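You operate a simulated robot arm through the tools that you are given. There is no shell and no other tool.

Carry out the task below with a simulated robot arm. There is one attempt and no reset: what you move stays moved.

JOB
Power up the console and its computer, then set speed 500.
Fine: shut the computer door again.

The check looks at the end state, three seconds after you hand in, the way a careful person would. Anything else that was tipped, shoved, dropped, spilled or broken makes it a failure.

ROBOT AND FRAMES
A 6-joint arm with a fingered hand, fixed in place. Base frame: the origin is at the foot of the arm, x ahead of it, y to its left, z up. Lengths are in m, angles in degrees, forces in N, time in s.
With the tool pointing down near the work surface it reaches from about 0.26 to 0.7 m from the base axis. Its first joint turns from -166.0 to 166.0 degrees. Payload 4 kg.
The TCP is the grasp point between the finger pads, 0.026 m short of the fingertips. In the tool frame z runs along the fingers and y along their closing line. The gripper opens to 0.148 m. The gripper's body begins 0.073 m behind the TCP. The gripper is a hand of 3 fingers: y runs from the thumb to the fingers, the wrist lies at [0, 0, -0.239] in the tool frame, and closing takes about 1.5 s.
Orientation is told as [roll, pitch, yaw] about the base's x, y, z axes, in that order, counted from this pose: with the fingers straight down and closing along the base's y, the tool's x points along the base's -x, its y along +y and its z along -z.

CONTROLS
- The arm moves only by the tool nudge_tool. Its argument "plan" is a list that holds one entry, the list of rows, each a list of 6 numbers: the shift along the base's x, y, z in units of 200 mm (1.0 is 200 mm), then the turn, a rotation vector about the base's x, y, z in units of 60 degrees (1.0 is 60 degrees). In form: [[[x, y, z, rx, ry, rz], ...]]. A call has 1 to 20 rows; each row is the pose to reach, as a shift and turn from the pose commanded when the call began. "claw" is the opening, from 0 (shut) to 1 (fully open), set as the call begins (left out, the last holds). A call with a number of a shift or a turn outside -1 to 1 is refused whole. Each row takes 0.2 s and may step no farther than 0.05 m and 8.6 degrees from the row before; otherwise, or with a gripper value out of range, the whole call is refused. A pose out of reach is approached as far as the arm can. The call stops where the force on the tool passes 40 N (or 10 N more than at its start, if that is more) or the arm is blocked; 0.2 s more then pass. Each finger travels about 0.153 m/s and halts on what it meets, pressing with about 29 N; the grip force reading is that of the motor and also rises with nothing between the fingers. The clock runs only during rows and for 0.2 s after the last one: add rows that repeat a pose to give the fingers time. The reply holds the time, the measured pose of the TCP, the force on the tool along the base axes, the opening and the grip force, in the units named above and with some noise, with the torque about the TCP (base axes, N m) and any sound that the robot's microphone picked up.
- Cameras (640 x 400 px; columns grow to the right, rows downward): "scene" is fixed at [0.0517, -0.6412, 1.4281]; the picture's right is [0.92, -0.39, 0.00], its down [-0.09, -0.22, -0.97] and it looks along [0.38, 0.89, -0.24] (base axes); focal length 342 px, centre (320, 200). "wrist" rides on the gripper at [0.068, -0.039, -0.09] in the tool frame; the picture's right is [0.50, 0.87, 0.00], its down [-0.65, 0.38, -0.65] and it looks along [-0.57, 0.33, 0.76] (tool axes); focal length 222 px, centre (320, 200). There is no depth. A picture from a camera that has moved, and an enlarged one, comes with that camera's place and axes in the base frame and with its lens. The place of the scene camera against the robot may be out by one fixed shift of up to 0.025 m in any direction.
- snapshot(camera): a new picture of that camera. It takes no simulated time.
- slide_trunk(by): slides the trunk up (or, below 0, down) by that many m; the arm rides with it, the base frame stays. It gives what a move gives, with no picture.
- grasp_type(shape): the hand has 3 fingers and takes this shape, open, in about a second: jaw (thumb against the fingers, like two jaws); tri (thumb and two fingers); tip (a fingertip pinch); poke (one finger out to press); point (the index stretched); flat (the hand flat); cup (the hand cupped); fist (a fist). The gripper value then closes the fingers along that shape, each until it touches; the sizes above hold for jaw. It gives what a move gives, with no picture.
- inspect(camera, box): a new picture of the part [left, top, right, bottom] of that camera's present view, enlarged. It takes no simulated time.
- sign_off(): hands the job in; it is judged then, once.

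Nothing tells you positions but the pictures and the camera data. Unless the task says otherwise, let go and move clear before handing in.

The tools are called after "Call:" by a JSON object that holds its "op" and its "data". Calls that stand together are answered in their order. nudge_tool: Moves the arm, as the interface text tells. Its arguments: {"type":"object","properties":{"plan":{"type":"array"},"claw":{"type":"number"}},"required":["plan"]} The other tools are called the same way: slide_trunk (by) slides the trunk up or down; grasp_type (shape) gives the hand a shape; snapshot (camera) takes a picture; inspect (camera, box) takes an enlarged picture of a part of a camera's view; sign_off () hands the job in.

At the start:

```text
time_s: 0.0
eef_pos: [0.298, 0.1751, 1.4039]
tool_rot: [0.0, 0.0, -0.1]
ft_force: [-0.3, -0.4, 0.0]
wrist_torque: [0.01, 0.01, 0.02]
grip_width: 0.1479
gripper_force: 0.1
shape: jaw
trunk travel left (down, up): [-0.275, 0.042]
```

scene: 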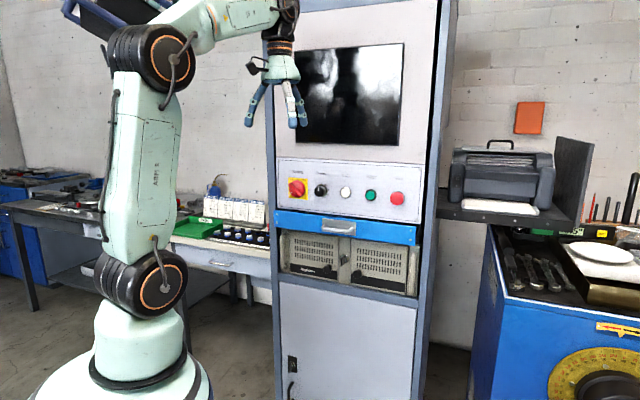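
wrist: 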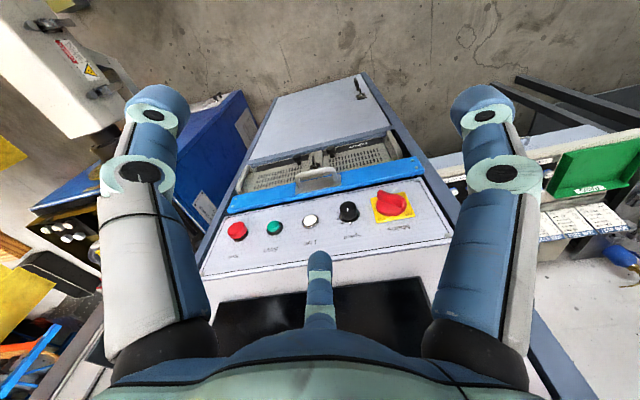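

I see a cabinet with a monitor, a control panel (red main switch, black knob, white, green and red buttons), a blue drawer, and a computer behind a vented door. I'll take close-ups before moving anything.

Call:
{"op": "inspect", "data": {"camera": "scene", "box": [270, 150, 430, 250]}}

Call:
{"op": "inspect", "data": {"camera": "scene", "box": [270, 210, 430, 310]}}

Call:
{"op": "inspect", "data": {"camera": "wrist", "box": [200, 130, 460, 290]}}

Call:
{"op": "inspect", "data": {"camera": "scene", "box": [260, 30, 440, 160]}}

```text
4.00 times, centred on (350, 200) of scene
camera zoom: at [0.0517, -0.6412, 1.4281], right [0.92, -0.39, 0.0], down [-0.09, -0.22, -0.97], along [0.38, 0.89, -0.24], focal length 1370 px, centre (200, 200)
```

zoom: 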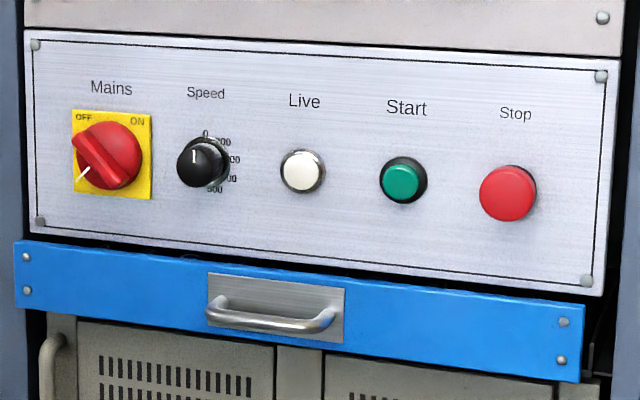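

```text
4.00 times, centred on (350, 260) of scene
camera zoom: at [0.0517, -0.6412, 1.4281], right [0.92, -0.39, 0.0], down [-0.09, -0.22, -0.97], along [0.38, 0.89, -0.24], focal length 1370 px, centre (200, -40)
```

zoom: 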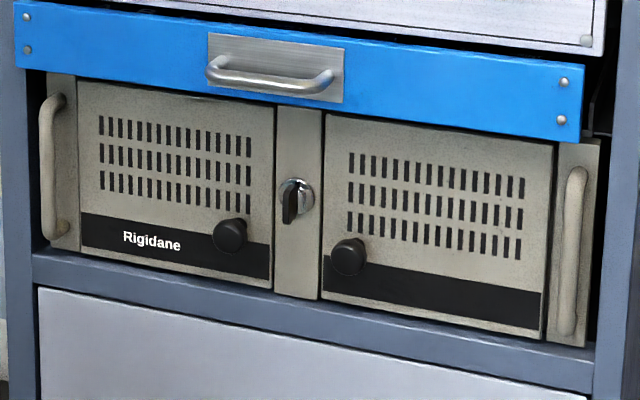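

```text
2.46 times, centred on (330, 210) of wrist
camera zoom: at [0.2294, 0.1374, 1.4959], right [-0.5, 0.87, 0.0], down [0.65, 0.38, 0.65], along [0.57, 0.33, -0.76], focal length 547 px, centre (295, 175)
```

zoom: 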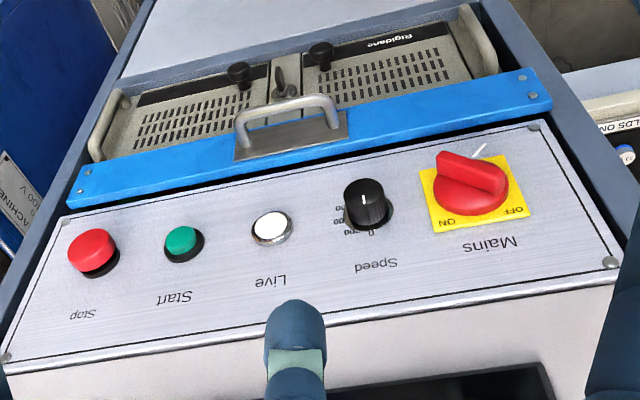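

```text
3.08 times, centred on (350, 95) of scene
camera zoom: at [0.0517, -0.6412, 1.4281], right [0.92, -0.39, 0.0], down [-0.09, -0.22, -0.97], along [0.38, 0.89, -0.24], focal length 1054 px, centre (228, 523)
```

zoom: 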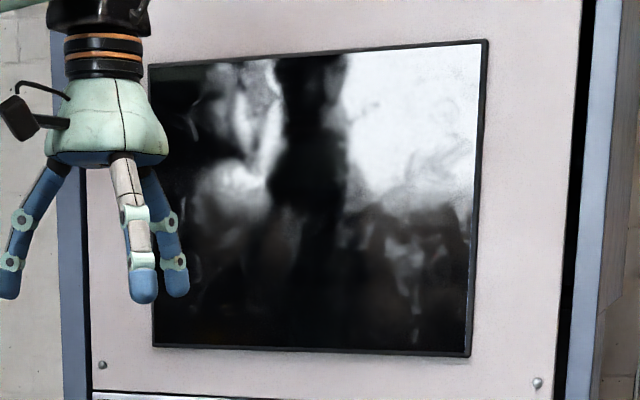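

I place the panel roughly 0.55 m from the base axis, facing the arm, at z≈1.24, with the computer doors below it at about z≈1.05. I'll lower the trunk for a second wrist viewpoint so I can triangulate accurately.

Call:
{"op": "slide_trunk", "data": {"by": -0.15}}

Call:
{"op": "snapshot", "data": {"camera": "wrist"}}

Call:
{"op": "inspect", "data": {"camera": "wrist", "box": [200, 200, 460, 360]}}

Call:
{"op": "inspect", "data": {"camera": "wrist", "box": [200, 100, 460, 260]}}

```text
time_s: 1.8
eef_pos: [0.2962, 0.1753, 1.2542]
tool_rot: [0.0, 0.0, 0.0]
ft_force: [0.1, 0.2, 0.3]
wrist_torque: [0.0, -0.02, 0.05]
grip_width: 0.1482
gripper_force: 0.2
shape: jaw
trunk travel left (down, up): [-0.125, 0.192]
```

```text
taken
camera wrist: at [0.2292, 0.1373, 1.3461], right [-0.5, 0.87, 0.0], down [0.65, 0.38, 0.65], along [0.57, 0.33, -0.76], focal length 222 px, centre (320, 200)
```

wrist: 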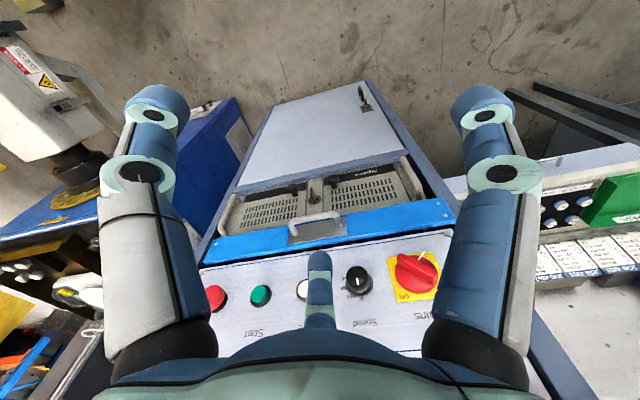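

```text
2.46 times, centred on (330, 280) of wrist
camera zoom: at [0.2292, 0.1373, 1.3461], right [-0.5, 0.87, 0.0], down [0.65, 0.38, 0.65], along [0.57, 0.33, -0.76], focal length 547 px, centre (295, 3)
```

zoom: 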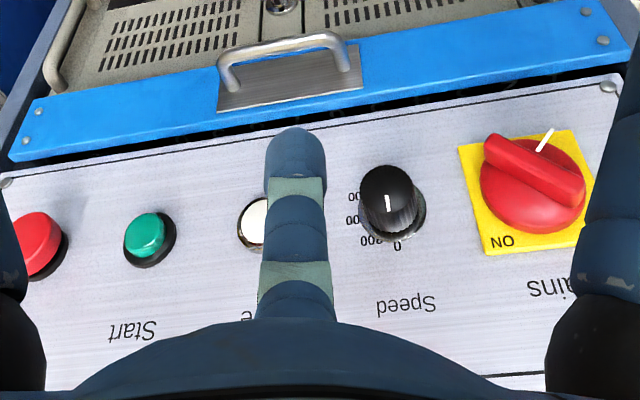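

```text
2.46 times, centred on (330, 180) of wrist
camera zoom: at [0.2292, 0.1373, 1.3461], right [-0.5, 0.87, 0.0], down [0.65, 0.38, 0.65], along [0.57, 0.33, -0.76], focal length 547 px, centre (295, 249)
```

zoom: 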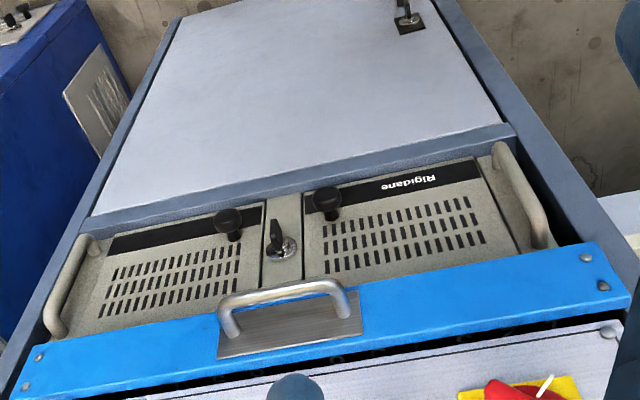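

The panel works out to the plane x+y≈0.83, facing the base at 45°, with its controls at about z≈1.17 and roughly 0.08 m apart. I'll zoom further in on the switch, speed dial and computer doors.

Call:
{"op": "inspect", "data": {"camera": "scene", "box": [282, 165, 342, 205]}}

Call:
{"op": "inspect", "data": {"camera": "scene", "box": [310, 175, 340, 205]}}

Call:
{"op": "inspect", "data": {"camera": "scene", "box": [320, 240, 370, 300]}}

Call:
{"op": "inspect", "data": {"camera": "wrist", "box": [340, 250, 440, 320]}}

Call:
{"op": "inspect", "data": {"camera": "wrist", "box": [220, 150, 420, 250]}}

```text
10.00 times, centred on (312, 185) of scene
camera zoom: at [0.0517, -0.6412, 1.4281], right [0.92, -0.39, 0.0], down [-0.09, -0.22, -0.97], along [0.38, 0.89, -0.24], focal length 3425 px, centre (400, 350)
```

zoom: 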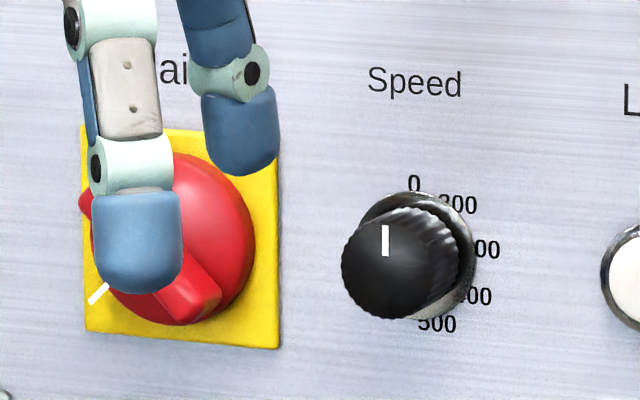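

```text
13.33 times, centred on (325, 190) of scene
camera zoom: at [0.0517, -0.6412, 1.4281], right [0.92, -0.39, 0.0], down [-0.09, -0.22, -0.97], along [0.38, 0.89, -0.24], focal length 4567 px, centre (253, 333)
```

zoom: 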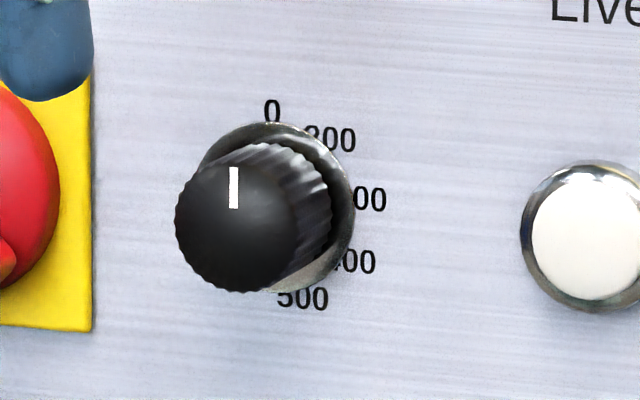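

```text
6.67 times, centred on (345, 270) of scene
camera zoom: at [0.0517, -0.6412, 1.4281], right [0.92, -0.39, 0.0], down [-0.09, -0.22, -0.97], along [0.38, 0.89, -0.24], focal length 2283 px, centre (153, -267)
```

zoom: 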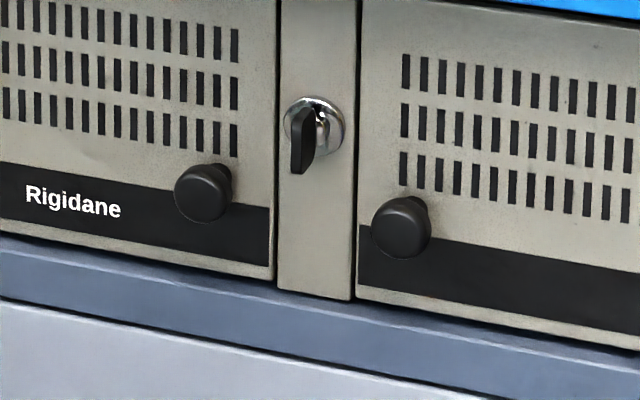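

```text
5.71 times, centred on (390, 285) of wrist
camera zoom: at [0.2292, 0.1373, 1.3461], right [-0.5, 0.87, 0.0], down [0.65, 0.38, 0.65], along [0.57, 0.33, -0.76], focal length 1269 px, centre (-80, -286)
```

zoom: 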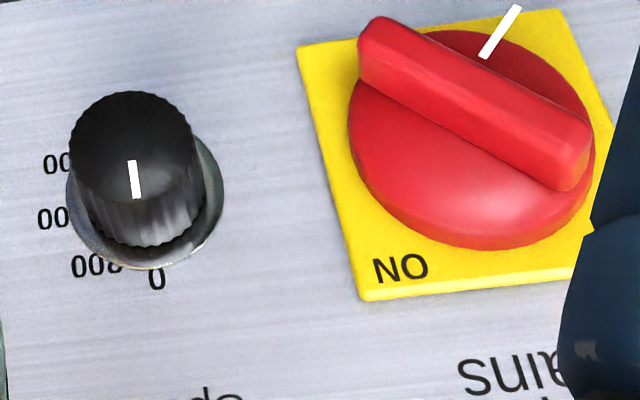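

```text
3.20 times, centred on (320, 200) of wrist
camera zoom: at [0.2292, 0.1373, 1.3461], right [-0.5, 0.87, 0.0], down [0.65, 0.38, 0.65], along [0.57, 0.33, -0.76], focal length 711 px, centre (320, 200)
```

zoom: 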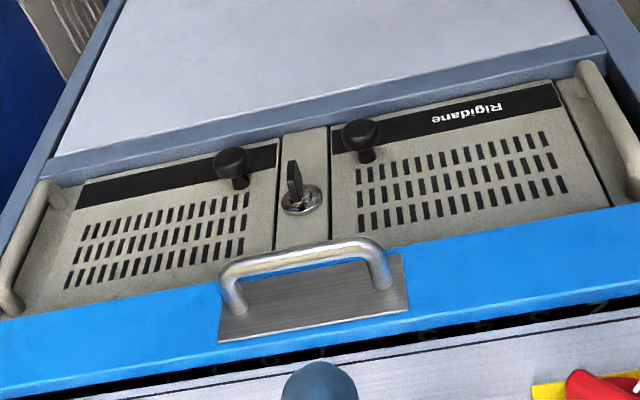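

The speed scale runs clockwise from 0 at the top to 500 at the bottom, and the switch bar points from upper-left (OFF) to lower-right. I'll move the wrist camera square-on to the panel to measure the dial angles.

Call:
{"op": "nudge_tool", "data": {"plan": [[[0.0527, 0.0498, -0.0601, 0.0714, -0.093, 0.0335], [0.1054, 0.0996, -0.1203, 0.1427, -0.186, 0.0669], [0.1581, 0.1494, -0.1804, 0.2141, -0.279, 0.1004], [0.2109, 0.1991, -0.2406, 0.2854, -0.372, 0.1339], [0.2636, 0.2489, -0.3007, 0.3568, -0.465, 0.1674], [0.3163, 0.2987, -0.3609, 0.4281, -0.558, 0.2008], [0.369, 0.3485, -0.421, 0.4995, -0.651, 0.2343]]]}}

Call:
{"op": "snapshot", "data": {"camera": "wrist"}}

Call:
{"op": "snapshot", "data": {"camera": "scene"}}

```text
time_s: 3.4
eef_pos: [0.3714, 0.2458, 1.1706]
tool_rot: [30.1, -41.0, 3.5]
ft_force: [0.2, 0.3, -1.0]
wrist_torque: [0.02, 0.03, 0.02]
grip_width: 0.1479
gripper_force: 0.1
shape: jaw
trunk travel left (down, up): [-0.125, 0.192]
```

```text
taken
camera wrist: at [0.2861, 0.1624, 1.1711], right [-0.71, 0.71, 0.0], down [0.0, 0.0, 1.0], along [0.71, 0.71, 0.0], focal length 222 px, centre (320, 200)
```

wrist: 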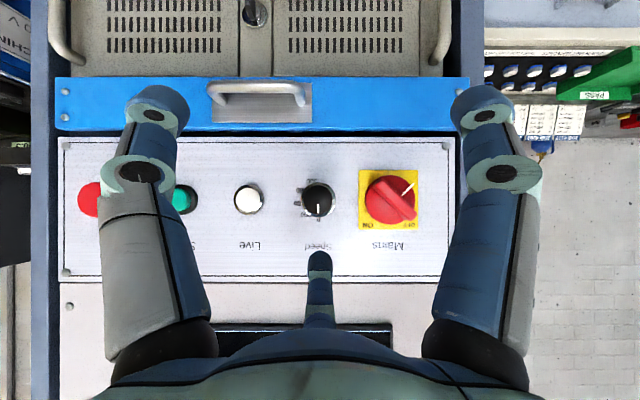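

```text
taken
```

scene: 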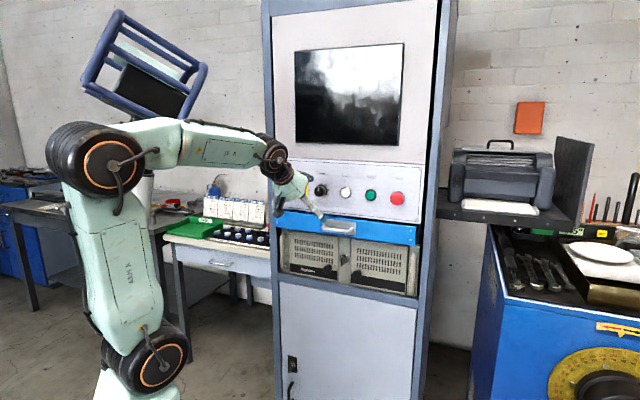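

The camera is now exactly square to the panel, though the picture is upside down. I'll zoom in on the dial, the switch and the computer.

Call:
{"op": "inspect", "data": {"camera": "wrist", "box": [290, 170, 350, 220]}}

Call:
{"op": "inspect", "data": {"camera": "wrist", "box": [350, 160, 430, 240]}}

Call:
{"op": "inspect", "data": {"camera": "wrist", "box": [50, 130, 250, 290]}}

Call:
{"op": "inspect", "data": {"camera": "wrist", "box": [50, 0, 470, 140]}}

```text
8.00 times, centred on (320, 195) of wrist
camera zoom: at [0.2861, 0.1624, 1.1711], right [-0.71, 0.71, 0.0], down [0.0, 0.0, 1.0], along [0.71, 0.71, 0.0], focal length 1777 px, centre (320, 240)
```

zoom: 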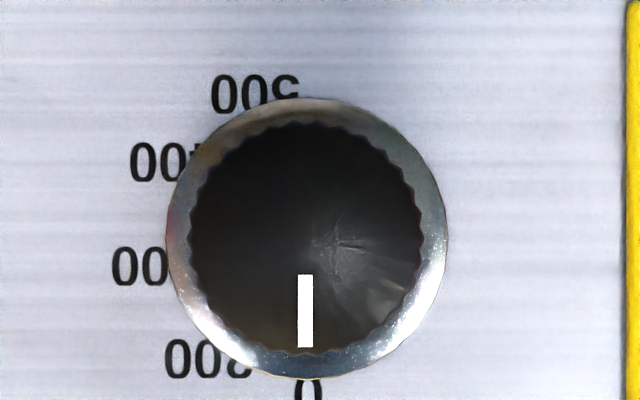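

```text
5.00 times, centred on (390, 200) of wrist
camera zoom: at [0.2861, 0.1624, 1.1711], right [-0.71, 0.71, 0.0], down [0.0, 0.0, 1.0], along [0.71, 0.71, 0.0], focal length 1111 px, centre (-30, 200)
```

zoom: 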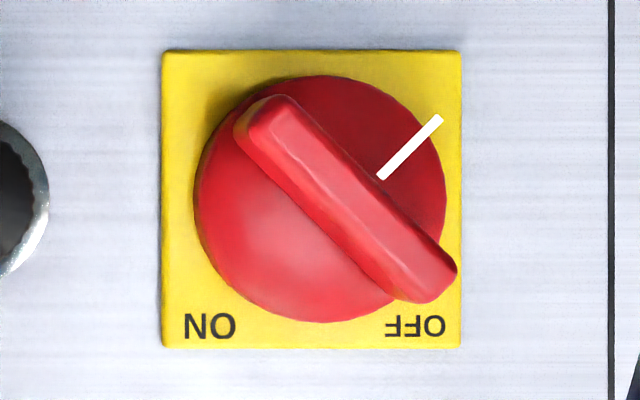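

```text
2.50 times, centred on (150, 210) of wrist
camera zoom: at [0.2861, 0.1624, 1.1711], right [-0.71, 0.71, 0.0], down [0.0, 0.0, 1.0], along [0.71, 0.71, 0.0], focal length 555 px, centre (745, 175)
```

zoom: 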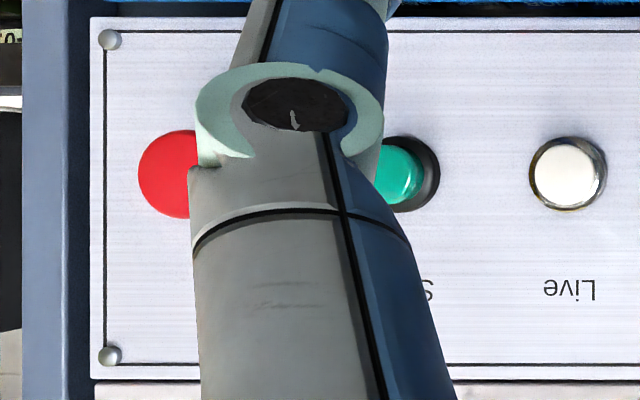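

```text
1.52 times, centred on (260, 70) of wrist
camera zoom: at [0.2861, 0.1624, 1.1711], right [-0.71, 0.71, 0.0], down [0.0, 0.0, 1.0], along [0.71, 0.71, 0.0], focal length 338 px, centre (411, 398)
```

zoom: 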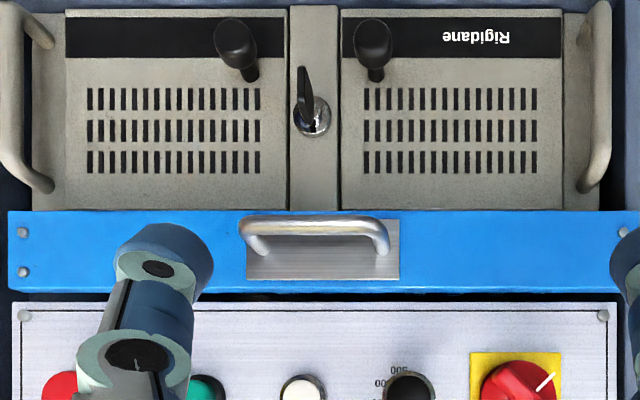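

The mains plate is centred near (0.417, 0.410, 1.171) and the speed knob near (0.477, 0.350, 1.171), and the dial labels are 40° apart, so 500 is about 160° clockwise. Before touching anything, I'll check in free space how the fingers close.

Call:
{"op": "nudge_tool", "data": {"plan": [[[0, 0, 0, 0, 0, 0], [0, 0, 0, 0, 0, 0], [0, 0, 0, 0, 0, 0], [0, 0, 0, 0, 0, 0], [0, 0, 0, 0, 0, 0]]], "claw": 0.3}}

Call:
{"op": "snapshot", "data": {"camera": "wrist"}}

Call:
{"op": "inspect", "data": {"camera": "scene", "box": [250, 130, 350, 230]}}

```text
time_s: 4.5
eef_pos: [0.3715, 0.2457, 1.1703]
tool_rot: [30.0, -40.9, 3.6]
ft_force: [0.2, 0.1, -0.1]
wrist_torque: [-0.02, 0.0, 0.01]
grip_width: 0.0447
gripper_force: 0.1
shape: jaw
trunk travel left (down, up): [-0.125, 0.192]
```

```text
taken
camera wrist: at [0.2859, 0.1624, 1.1715], right [-0.71, 0.71, 0.0], down [0.0, 0.0, 1.0], along [0.71, 0.71, 0.0], focal length 222 px, centre (320, 200)
```

wrist: 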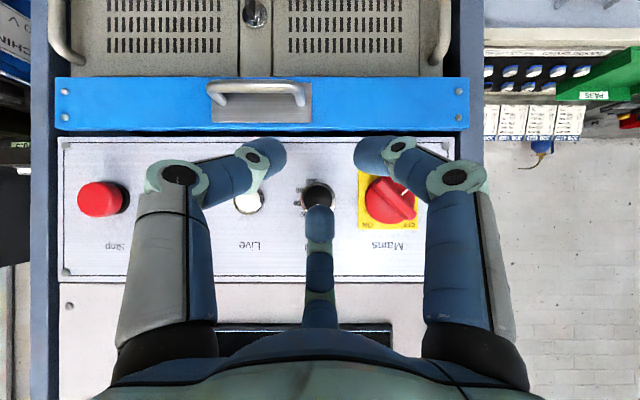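

```text
4.00 times, centred on (300, 180) of scene
camera zoom: at [0.0517, -0.6412, 1.4281], right [0.92, -0.39, 0.0], down [-0.09, -0.22, -0.97], along [0.38, 0.89, -0.24], focal length 1370 px, centre (400, 280)
```

zoom: 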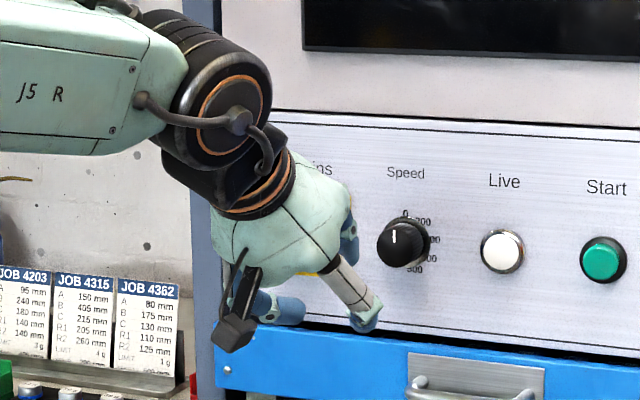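

The three fingers close radially, with tips about 20–26 mm past the TCP, so they can straddle the switch bar. I'll level the hand toward the panel in front of the mains switch, then roll it so the closing line crosses the bar.

Call:
{"op": "nudge_tool", "data": {"plan": [[[-0.018, 0.081, 0.0006, 0.0803, -0.0803, 0], [-0.0358, 0.162, 0.0012, 0.1607, -0.1607, 0], [-0.0538, 0.243, 0.0018, 0.241, -0.241, 0], [-0.0717, 0.324, 0.0024, 0.3213, -0.3213, 0], [-0.0896, 0.405, 0.003, 0.4017, -0.4017, 0], [-0.1075, 0.4865, 0.0035, 0.482, -0.482, 0]]], "claw": 0.5}}

Call:
{"op": "snapshot", "data": {"camera": "wrist"}}

Call:
{"op": "snapshot", "data": {"camera": "scene"}}

```text
time_s: 6.0
eef_pos: [0.3621, 0.2877, 1.1697]
tool_rot: [51.7, -54.0, -13.8]
ft_force: [-0.2, -0.8, -0.1]
wrist_torque: [0.01, 0.0, -0.01]
grip_width: 0.0733
gripper_force: 0.0
shape: jaw
out of reach, approached as far as the arm can: row 3, 4, 5, 6
trunk travel left (down, up): [-0.125, 0.192]
```

```text
taken
camera wrist: at [0.2813, 0.2102, 1.1308], right [-0.69, 0.72, -0.01], down [-0.25, -0.23, 0.94], along [0.68, 0.65, 0.33], focal length 222 px, centre (320, 200)
```

wrist: 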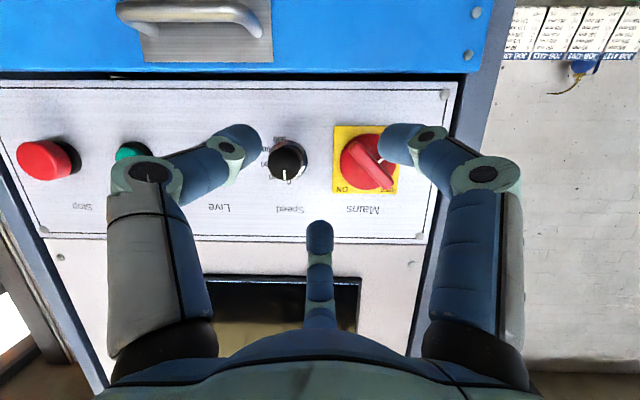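

```text
taken
```

scene: 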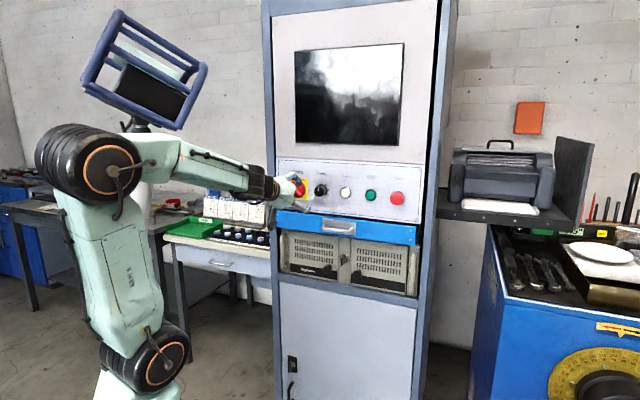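

The arm is too folded to level the hand at this trunk height, so those rows stopped short without any contact. I'll raise the hand, then lower the trunk so the elbow has room.

Call:
{"op": "nudge_tool", "data": {"plan": [[[0, 0, 0.15, 0, 0, 0], [0, 0, 0.3, 0, 0, 0], [0, 0, 0.45, 0, 0, 0], [0, 0, 0.6, 0, 0, 0], [0, 0, 0.6, 0, 0, 0]]]}}

Call:
{"op": "slide_trunk", "data": {"by": -0.12}}

Call:
{"op": "snapshot", "data": {"camera": "wrist"}}

Call:
{"op": "snapshot", "data": {"camera": "scene"}}

```text
time_s: 7.2
eef_pos: [0.3618, 0.2889, 1.2914]
tool_rot: [51.8, -54.0, -13.8]
ft_force: [0.4, -0.4, 0.4]
wrist_torque: [-0.04, 0.01, 0.0]
grip_width: 0.0736
gripper_force: 0.1
shape: jaw
trunk travel left (down, up): [-0.125, 0.192]
```

```text
time_s: 8.7
eef_pos: [0.3605, 0.2878, 1.1694]
tool_rot: [51.7, -54.0, -13.8]
ft_force: [-0.4, -0.2, 0.5]
wrist_torque: [-0.01, 0.03, -0.01]
grip_width: 0.0736
gripper_force: 0.0
shape: jaw
trunk travel left (down, up): [-0.005, 0.312]
```

```text
taken
camera wrist: at [0.2794, 0.2116, 1.1311], right [-0.69, 0.72, -0.01], down [-0.25, -0.23, 0.94], along [0.68, 0.65, 0.33], focal length 222 px, centre (320, 200)
```

wrist: 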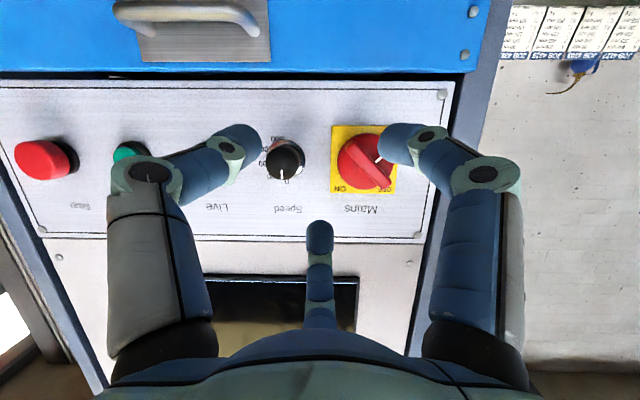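

```text
taken
```

scene: 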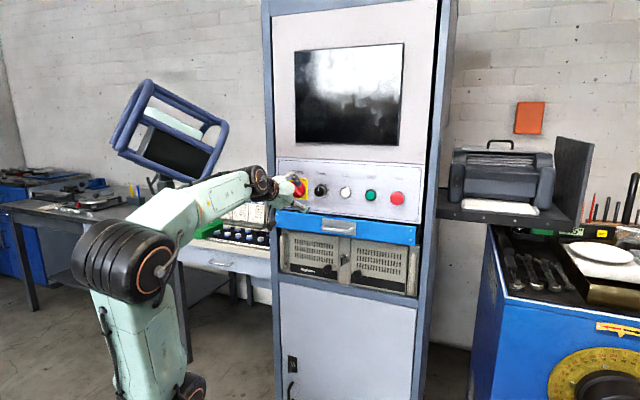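

Shifts are measured from the pose actually reached, so bookkeeping is simple. I'll now level the hand in front of the mains switch.

Call:
{"op": "nudge_tool", "data": {"plan": [[[-0.0131, 0.069, 0.002, 0.0631, -0.0628, 0.0054], [-0.0263, 0.138, 0.004, 0.1263, -0.1256, 0.0109], [-0.0394, 0.207, 0.006, 0.1894, -0.1884, 0.0163], [-0.0525, 0.276, 0.008, 0.2525, -0.2512, 0.0217]]]}}

```text
time_s: 9.7
eef_pos: [0.352, 0.3436, 1.1717]
tool_rot: [90.1, -60.0, -45.1]
ft_force: [-1.1, 0.2, -0.7]
wrist_torque: [0.0, 0.04, -0.01]
grip_width: 0.0736
gripper_force: 0.1
shape: jaw
trunk travel left (down, up): [-0.005, 0.312]
```

The hand is level. I'll roll it 75° so the thumb and fingers sit on either side of the diagonal switch bar.

Call:
{"op": "nudge_tool", "data": {"plan": [[[0, 0, 0, -0.0884, -0.0884, 0], [0, 0, 0, -0.1768, -0.1768, 0], [0, 0, 0, -0.2652, -0.2652, 0], [0, 0, 0, -0.3536, -0.3536, 0], [0, 0, 0, -0.442, -0.442, 0], [0, 0, 0, -0.5303, -0.5303, 0], [0, 0, 0, -0.6187, -0.6187, 0], [0, 0, 0, -0.7071, -0.7071, 0], [0, 0, 0, -0.7955, -0.7955, 0], [0, 0, 0, -0.8839, -0.8839, 0]]]}}

Call:
{"op": "snapshot", "data": {"camera": "wrist"}}

Call:
{"op": "inspect", "data": {"camera": "scene", "box": [230, 140, 350, 240]}}

```text
time_s: 11.8
eef_pos: [0.3502, 0.3433, 1.1714]
tool_rot: [-90.1, -44.8, 135.0]
ft_force: [-0.5, 0.5, 0.0]
wrist_torque: [-0.04, 0.01, -0.01]
grip_width: 0.0733
gripper_force: 0.1
shape: jaw
trunk travel left (down, up): [-0.005, 0.312]
```

```text
taken
camera wrist: at [0.34, 0.2277, 1.1527], right [-0.18, 0.18, -0.97], down [-0.98, 0.05, 0.19], along [0.09, 0.98, 0.17], focal length 222 px, centre (320, 200)
```

wrist: 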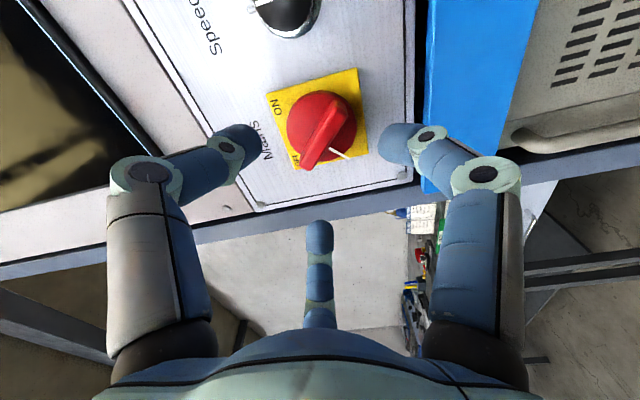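

```text
4.00 times, centred on (290, 190) of scene
camera zoom: at [0.0517, -0.6412, 1.4281], right [0.92, -0.39, 0.0], down [-0.09, -0.22, -0.97], along [0.38, 0.89, -0.24], focal length 1370 px, centre (440, 240)
```

zoom: 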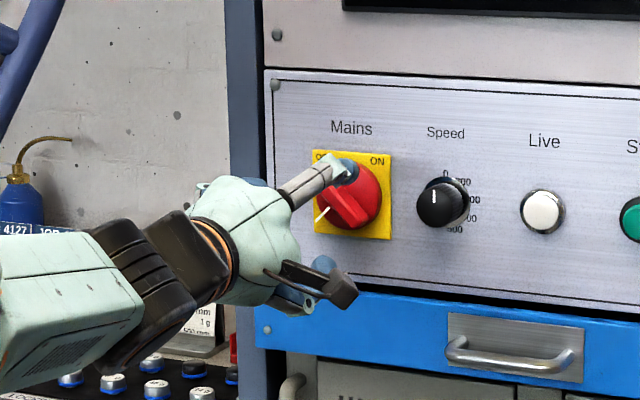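

I can see the mains switch ahead of the fingers. I'll zoom in to check the hand is centred on it before approaching.

Call:
{"op": "inspect", "data": {"camera": "wrist", "box": [240, 50, 400, 190]}}

```text
2.86 times, centred on (320, 120) of wrist
camera zoom: at [0.34, 0.2277, 1.1527], right [-0.18, 0.18, -0.97], down [-0.98, 0.05, 0.19], along [0.09, 0.98, 0.17], focal length 635 px, centre (320, 429)
```

zoom: 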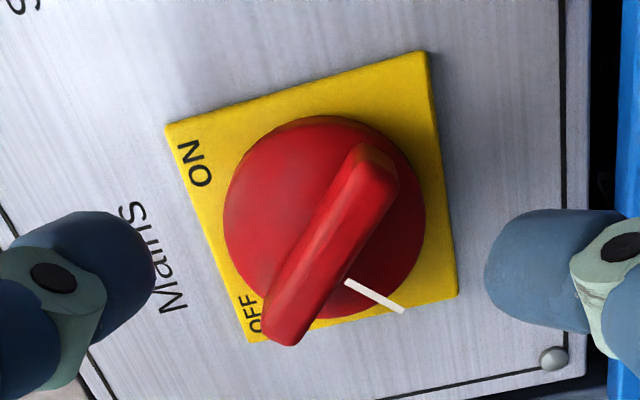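

The plate centre computes to within 1 mm of the tool axis (s≈0.005, z≈1.171). I'll move straight in, so the fingertips straddle the bar.

Call:
{"op": "nudge_tool", "data": {"plan": [[[0.0466, 0.0466, 0, 0, 0, 0], [0.0932, 0.0932, 0, 0, 0, 0], [0.1398, 0.1398, 0, 0, 0, 0], [0.1863, 0.1863, 0, 0, 0, 0]]]}}

Call:
{"op": "snapshot", "data": {"camera": "wrist"}}

Call:
{"op": "inspect", "data": {"camera": "scene", "box": [260, 150, 340, 220]}}

```text
time_s: 12.8
eef_pos: [0.388, 0.3811, 1.1722]
tool_rot: [-90.1, -44.8, 135.1]
ft_force: [0.0, -0.1, 0.0]
wrist_torque: [0.04, -0.04, 0.01]
grip_width: 0.0737
gripper_force: 0.1
shape: jaw
trunk travel left (down, up): [-0.005, 0.312]
```

```text
taken
camera wrist: at [0.3768, 0.2651, 1.1527], right [-0.18, 0.18, -0.97], down [-0.98, 0.05, 0.19], along [0.09, 0.98, 0.17], focal length 222 px, centre (320, 200)
```

wrist: 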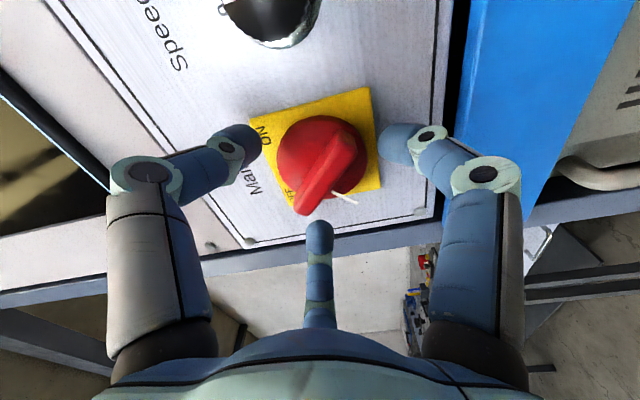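

```text
5.71 times, centred on (300, 185) of scene
camera zoom: at [0.0517, -0.6412, 1.4281], right [0.92, -0.39, 0.0], down [-0.09, -0.22, -0.97], along [0.38, 0.89, -0.24], focal length 1957 px, centre (434, 286)
```

zoom: 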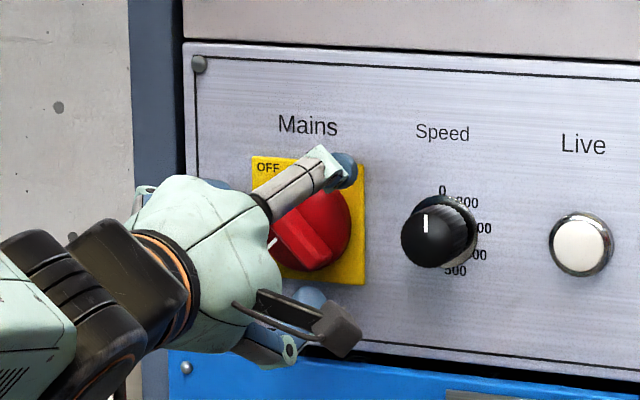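

The fingers straddle the bar, with the thumb on the ON-corner side and two fingers opposite. I'll close gently now.

Call:
{"op": "nudge_tool", "data": {"plan": [[[0, 0, 0, 0, 0, 0], [0, 0, 0, 0, 0, 0], [0, 0, 0, 0, 0, 0], [0, 0, 0, 0, 0, 0], [0, 0, 0, 0, 0, 0]]], "claw": 0.0}}

Call:
{"op": "snapshot", "data": {"camera": "wrist"}}

Call:
{"op": "inspect", "data": {"camera": "scene", "box": [260, 150, 340, 220]}}

```text
time_s: 14.1
eef_pos: [0.3872, 0.3819, 1.1716]
tool_rot: [-90.0, -44.9, 135.1]
ft_force: [-0.9, 1.6, -3.6]
wrist_torque: [0.02, -0.02, -0.03]
grip_width: 0.0168
gripper_force: 28.9
shape: jaw
trunk travel left (down, up): [-0.005, 0.312]
```

```text
taken
camera wrist: at [0.3766, 0.2654, 1.1525], right [-0.18, 0.18, -0.97], down [-0.98, 0.05, 0.19], along [0.09, 0.98, 0.17], focal length 222 px, centre (320, 200)
```

wrist: 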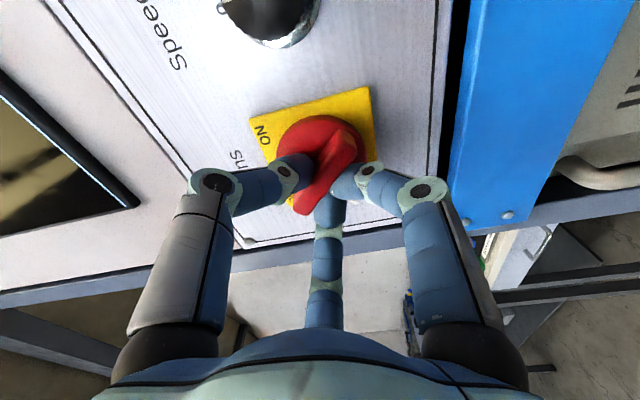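

```text
5.71 times, centred on (300, 185) of scene
camera zoom: at [0.0517, -0.6412, 1.4281], right [0.92, -0.39, 0.0], down [-0.09, -0.22, -0.97], along [0.38, 0.89, -0.24], focal length 1957 px, centre (434, 286)
```

zoom: 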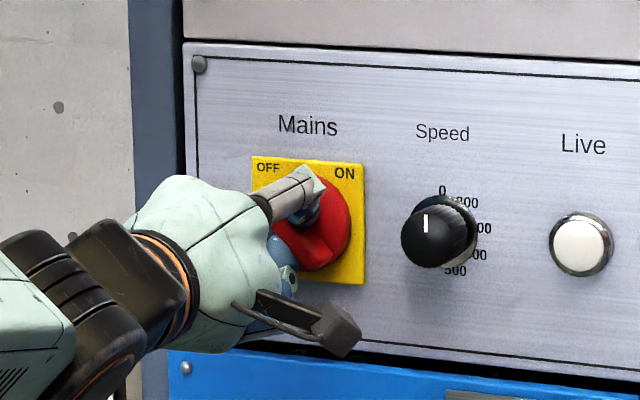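

The grip is on the bar (width 17 mm, small side forces). I'll rotate clockwise about the panel normal, 45° first.

Call:
{"op": "nudge_tool", "data": {"plan": [[[0, 0, 0, 0.0884, 0.0884, 0], [0, 0, 0, 0.1768, 0.1768, 0], [0, 0, 0, 0.2652, 0.2652, 0], [0, 0, 0, 0.3536, 0.3536, 0], [0, 0, 0, 0.442, 0.442, 0], [0, 0, 0, 0.5303, 0.5303, 0]]]}}

Call:
{"op": "snapshot", "data": {"camera": "wrist"}}

Call:
{"op": "inspect", "data": {"camera": "scene", "box": [260, 150, 340, 220]}}

```text
time_s: 15.4
eef_pos: [0.3892, 0.3808, 1.1721]
tool_rot: [157.0, -89.8, -112.1]
ft_force: [1.9, 0.3, 8.5]
wrist_torque: [0.06, -0.11, -0.18]
grip_width: 0.016
gripper_force: 29.1
shape: jaw
trunk travel left (down, up): [-0.005, 0.312]
```

```text
taken
camera wrist: at [0.3514, 0.2904, 1.1055], right [-0.61, 0.61, -0.5], down [-0.73, -0.2, 0.65], along [0.3, 0.76, 0.57], focal length 222 px, centre (320, 200)
```

wrist: 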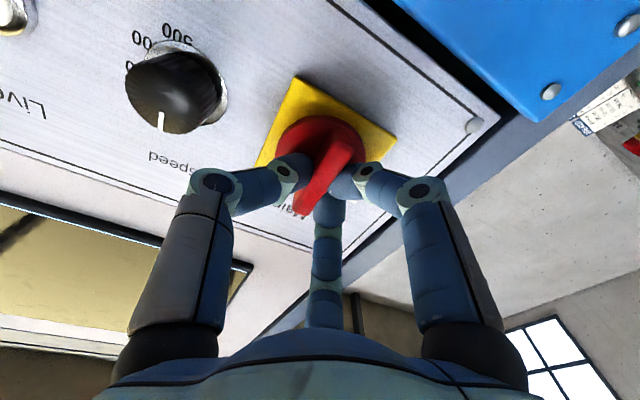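

```text
5.71 times, centred on (300, 185) of scene
camera zoom: at [0.0517, -0.6412, 1.4281], right [0.92, -0.39, 0.0], down [-0.09, -0.22, -0.97], along [0.38, 0.89, -0.24], focal length 1957 px, centre (434, 286)
```

zoom: 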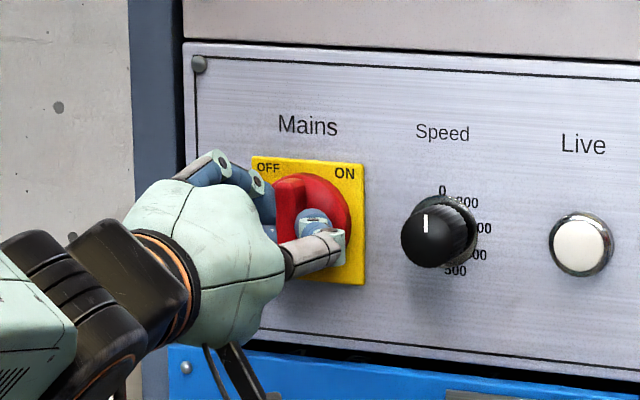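

The bar has followed the hand and now stands vertical. I'll turn the remaining 45°.

Call:
{"op": "nudge_tool", "data": {"plan": [[[0, 0, 0, 0.0884, 0.0884, 0], [0, 0, 0, 0.1768, 0.1768, 0], [0, 0, 0, 0.2652, 0.2652, 0], [0, 0, 0, 0.3536, 0.3536, 0], [0, 0, 0, 0.442, 0.442, 0], [0, 0, 0, 0.5303, 0.5303, 0]]]}}

Call:
{"op": "snapshot", "data": {"camera": "wrist"}}

Call:
{"op": "snapshot", "data": {"camera": "scene"}}

Call:
{"op": "inspect", "data": {"camera": "scene", "box": [260, 150, 340, 220]}}

```text
time_s: 16.9
eef_pos: [0.3885, 0.3806, 1.1726]
tool_rot: [90.1, -44.9, -45.2]
ft_force: [7.7, -8.0, 6.9]
wrist_torque: [-0.12, -0.16, -0.27]
grip_width: 0.0153
gripper_force: 29.2
shape: jaw
trunk travel left (down, up): [-0.005, 0.312]
```

```text
taken
camera wrist: at [0.3101, 0.3314, 1.0978], right [-0.68, 0.68, 0.26], down [-0.33, -0.6, 0.73], along [0.65, 0.41, 0.63], focal length 222 px, centre (320, 200)
```

wrist: 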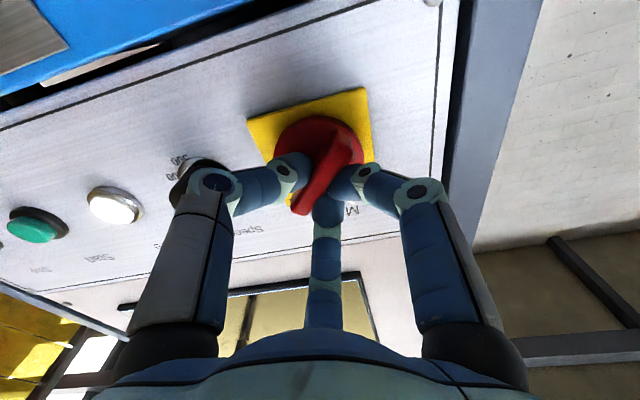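

```text
taken
```

scene: 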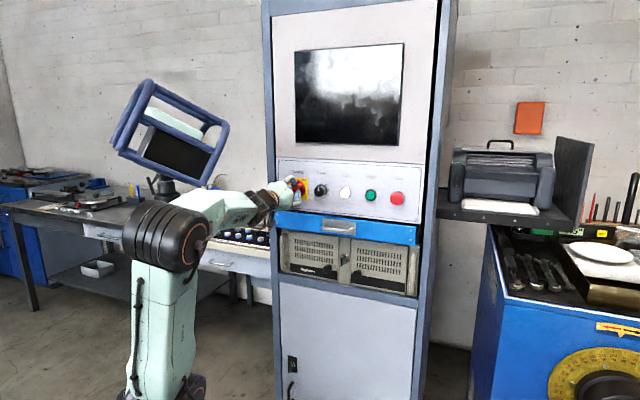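

```text
5.71 times, centred on (300, 185) of scene
camera zoom: at [0.0517, -0.6412, 1.4281], right [0.92, -0.39, 0.0], down [-0.09, -0.22, -0.97], along [0.38, 0.89, -0.24], focal length 1957 px, centre (434, 286)
```

zoom: 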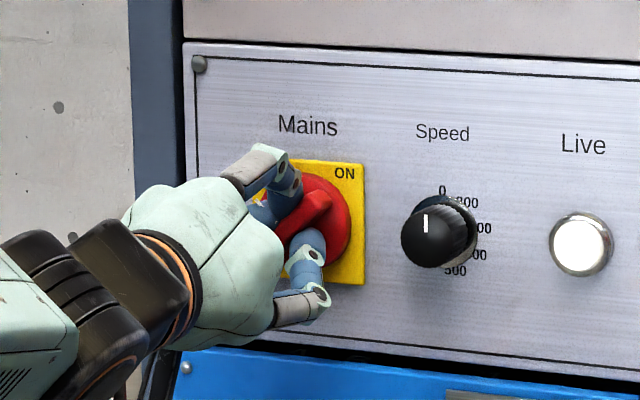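

The bar now points toward ON, and the Live lamp looks whiter. I'll release, back off and check the switch and lamp.

Call:
{"op": "nudge_tool", "data": {"plan": [[[0, 0, 0, 0, 0, 0], [0, 0, 0, 0, 0, 0], [0, 0, 0, 0, 0, 0], [0, 0, 0, 0, 0, 0]]], "claw": 0.5}}

Call:
{"op": "nudge_tool", "data": {"plan": [[[-0.05, -0.05, 0, 0, 0, 0], [-0.1, -0.1, 0, 0, 0, 0], [-0.15, -0.15, 0, 0, 0, 0], [-0.2, -0.2, 0, 0, 0, 0]]]}}

Call:
{"op": "snapshot", "data": {"camera": "wrist"}}

Call:
{"op": "inspect", "data": {"camera": "scene", "box": [270, 150, 430, 250]}}

Call:
{"op": "inspect", "data": {"camera": "wrist", "box": [60, 80, 400, 280]}}

Call:
{"op": "snapshot", "data": {"camera": "scene"}}

```text
time_s: 17.9
eef_pos: [0.3884, 0.3809, 1.171]
tool_rot: [90.1, -45.0, -45.1]
ft_force: [0.3, 0.2, -0.3]
wrist_torque: [0.01, -0.01, -0.01]
grip_width: 0.0735
gripper_force: 0.0
shape: jaw
trunk travel left (down, up): [-0.005, 0.312]
```

```text
time_s: 18.9
eef_pos: [0.3486, 0.3417, 1.1712]
tool_rot: [90.1, -45.1, -45.1]
ft_force: [0.6, -0.2, -1.0]
wrist_torque: [0.0, 0.02, 0.0]
grip_width: 0.0735
gripper_force: 0.1
shape: jaw
trunk travel left (down, up): [-0.005, 0.312]
```

```text
taken
camera wrist: at [0.2701, 0.2929, 1.0968], right [-0.68, 0.68, 0.26], down [-0.33, -0.6, 0.73], along [0.65, 0.42, 0.63], focal length 222 px, centre (320, 200)
```

wrist: 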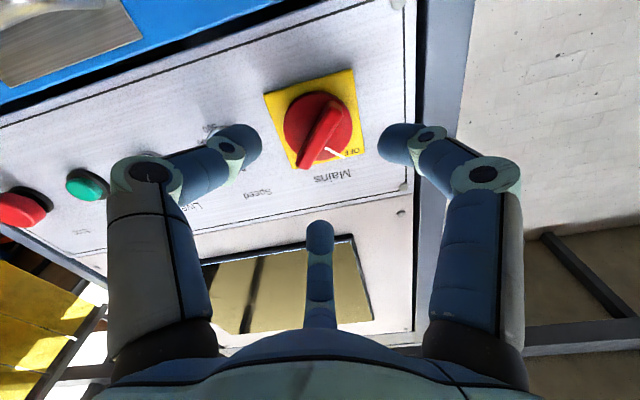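

```text
4.00 times, centred on (350, 200) of scene
camera zoom: at [0.0517, -0.6412, 1.4281], right [0.92, -0.39, 0.0], down [-0.09, -0.22, -0.97], along [0.38, 0.89, -0.24], focal length 1370 px, centre (200, 200)
```

zoom: 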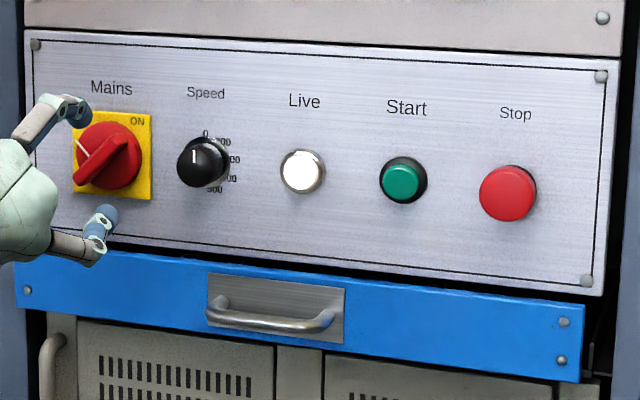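

```text
1.88 times, centred on (230, 180) of wrist
camera zoom: at [0.2701, 0.2929, 1.0968], right [-0.68, 0.68, 0.26], down [-0.33, -0.6, 0.73], along [0.65, 0.42, 0.63], focal length 418 px, centre (489, 238)
```

zoom: 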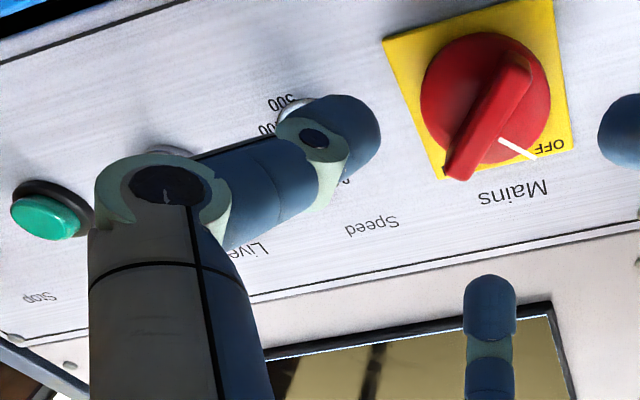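

```text
taken
```

scene: 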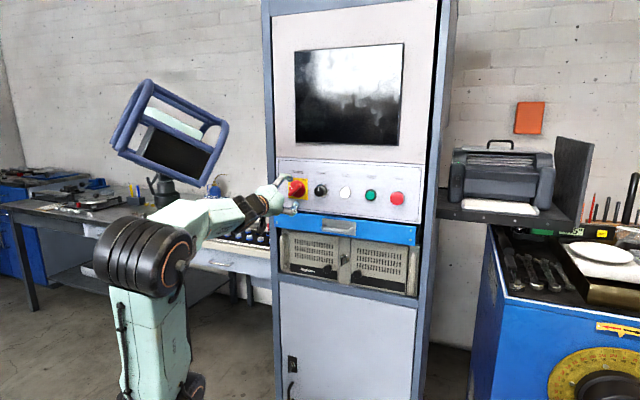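

The Live lamp is lit and the bar points to ON. Next is the computer, so I'll inspect its two vented doors closely for hinges and the lock before choosing one.

Call:
{"op": "inspect", "data": {"camera": "scene", "box": [275, 225, 345, 285]}}

Call:
{"op": "inspect", "data": {"camera": "scene", "box": [340, 230, 420, 300]}}

Call:
{"op": "inspect", "data": {"camera": "scene", "box": [335, 240, 360, 265]}}

```text
6.67 times, centred on (310, 255) of scene
camera zoom: at [0.0517, -0.6412, 1.4281], right [0.92, -0.39, 0.0], down [-0.09, -0.22, -0.97], along [0.38, 0.89, -0.24], focal length 2283 px, centre (387, -167)
```

zoom: 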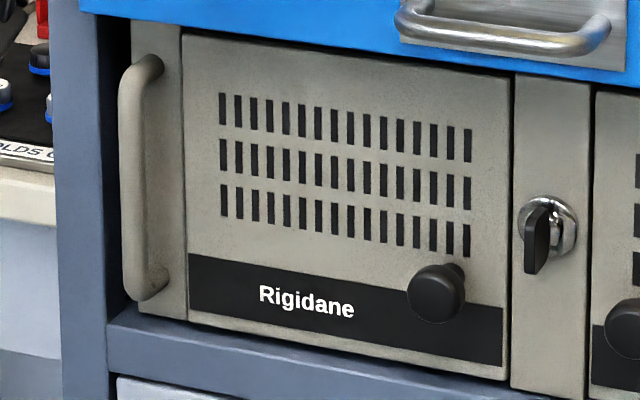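

```text
5.71 times, centred on (380, 265) of scene
camera zoom: at [0.0517, -0.6412, 1.4281], right [0.92, -0.39, 0.0], down [-0.09, -0.22, -0.97], along [0.38, 0.89, -0.24], focal length 1957 px, centre (-23, -171)
```

zoom: 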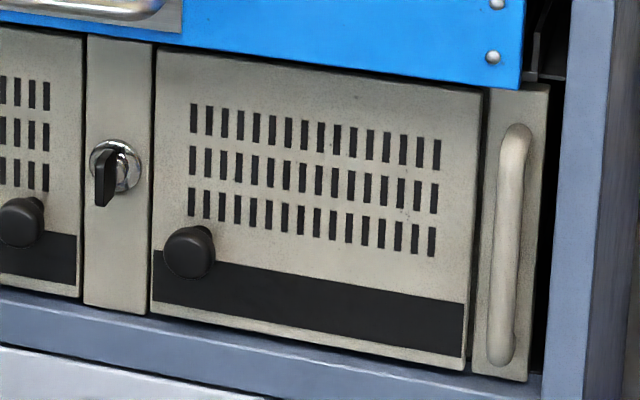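

```text
16.00 times, centred on (348, 252) of scene
camera zoom: at [0.0517, -0.6412, 1.4281], right [0.92, -0.39, 0.0], down [-0.09, -0.22, -0.97], along [0.38, 0.89, -0.24], focal length 5480 px, centre (-120, -640)
```

zoom: 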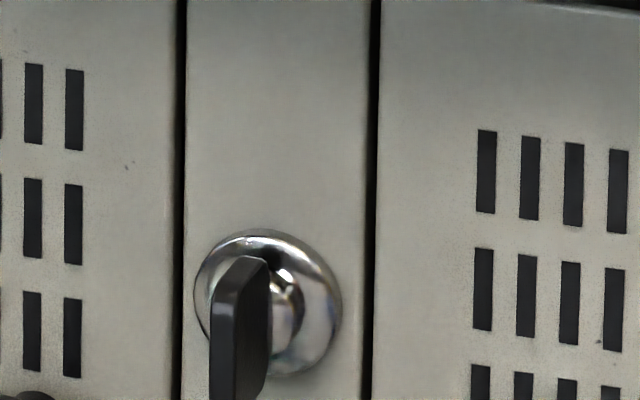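

No hinges are visible, but the knobs sit at the inner edges, so the doors probably hinge at the outer sides. I'll move the hand sideways clear of the panel and roll it back, then raise the trunk so the arm can reach the computer level.

Call:
{"op": "nudge_tool", "data": {"plan": [[[0.0683, -0.0967, 0, -0.0884, -0.0884, 0], [0.1367, -0.1933, 0, -0.1768, -0.1768, 0], [0.205, -0.29, 0, -0.2652, -0.2652, 0], [0.2733, -0.3867, 0, -0.3536, -0.3536, 0], [0.3417, -0.4833, 0, -0.442, -0.442, 0], [0.41, -0.58, 0, -0.5303, -0.5303, 0]]], "claw": 0.4}}

Call:
{"op": "nudge_tool", "data": {"plan": [[[0.0683, -0.0967, 0, -0.0884, -0.0884, 0], [0.1367, -0.1933, 0, -0.1768, -0.1768, 0], [0.205, -0.29, 0, -0.2652, -0.2652, 0], [0.2733, -0.3867, 0, -0.3536, -0.3536, 0], [0.3417, -0.4833, 0, -0.442, -0.442, 0], [0.41, -0.58, 0, -0.5303, -0.5303, 0]]]}}

Call:
{"op": "snapshot", "data": {"camera": "scene"}}

Call:
{"op": "snapshot", "data": {"camera": "wrist"}}

```text
time_s: 20.2
eef_pos: [0.3715, 0.2872, 1.2008]
tool_rot: [-17.7, -89.3, 61.1]
ft_force: [0.0, 0.1, -0.9]
wrist_torque: [0.02, 0.0, -0.02]
grip_width: 0.0596
gripper_force: 0.1
shape: jaw
out of reach, approached as far as the arm can: row 2, 3, 4, 5, 6
trunk travel left (down, up): [-0.005, 0.312]
```

```text
time_s: 21.6
eef_pos: [0.3666, 0.2714, 1.2308]
tool_rot: [-89.1, -51.7, 133.0]
ft_force: [-0.6, 0.3, -0.2]
wrist_torque: [0.0, -0.01, -0.01]
grip_width: 0.0594
gripper_force: 0.1
shape: jaw
out of reach, approached as far as the arm can: row 1, 2, 3, 4, 5, 6
trunk travel left (down, up): [-0.005, 0.312]
```

```text
taken
```

scene: 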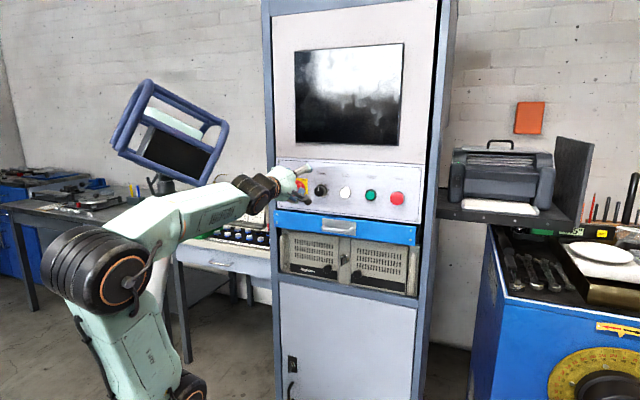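

```text
taken
camera wrist: at [0.35, 0.1567, 1.2042], right [-0.26, 0.26, -0.93], down [-0.96, 0.06, 0.29], along [0.13, 0.96, 0.24], focal length 222 px, centre (320, 200)
```

wrist: 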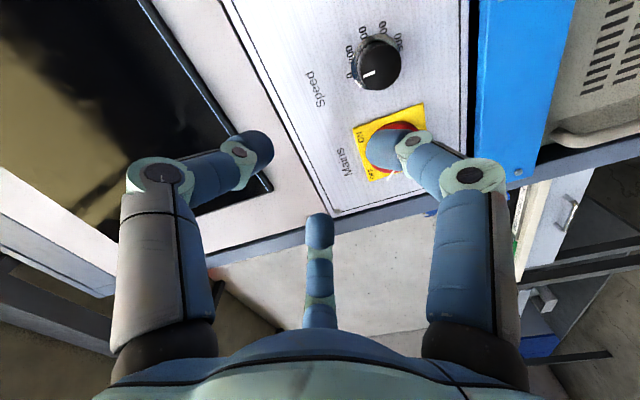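

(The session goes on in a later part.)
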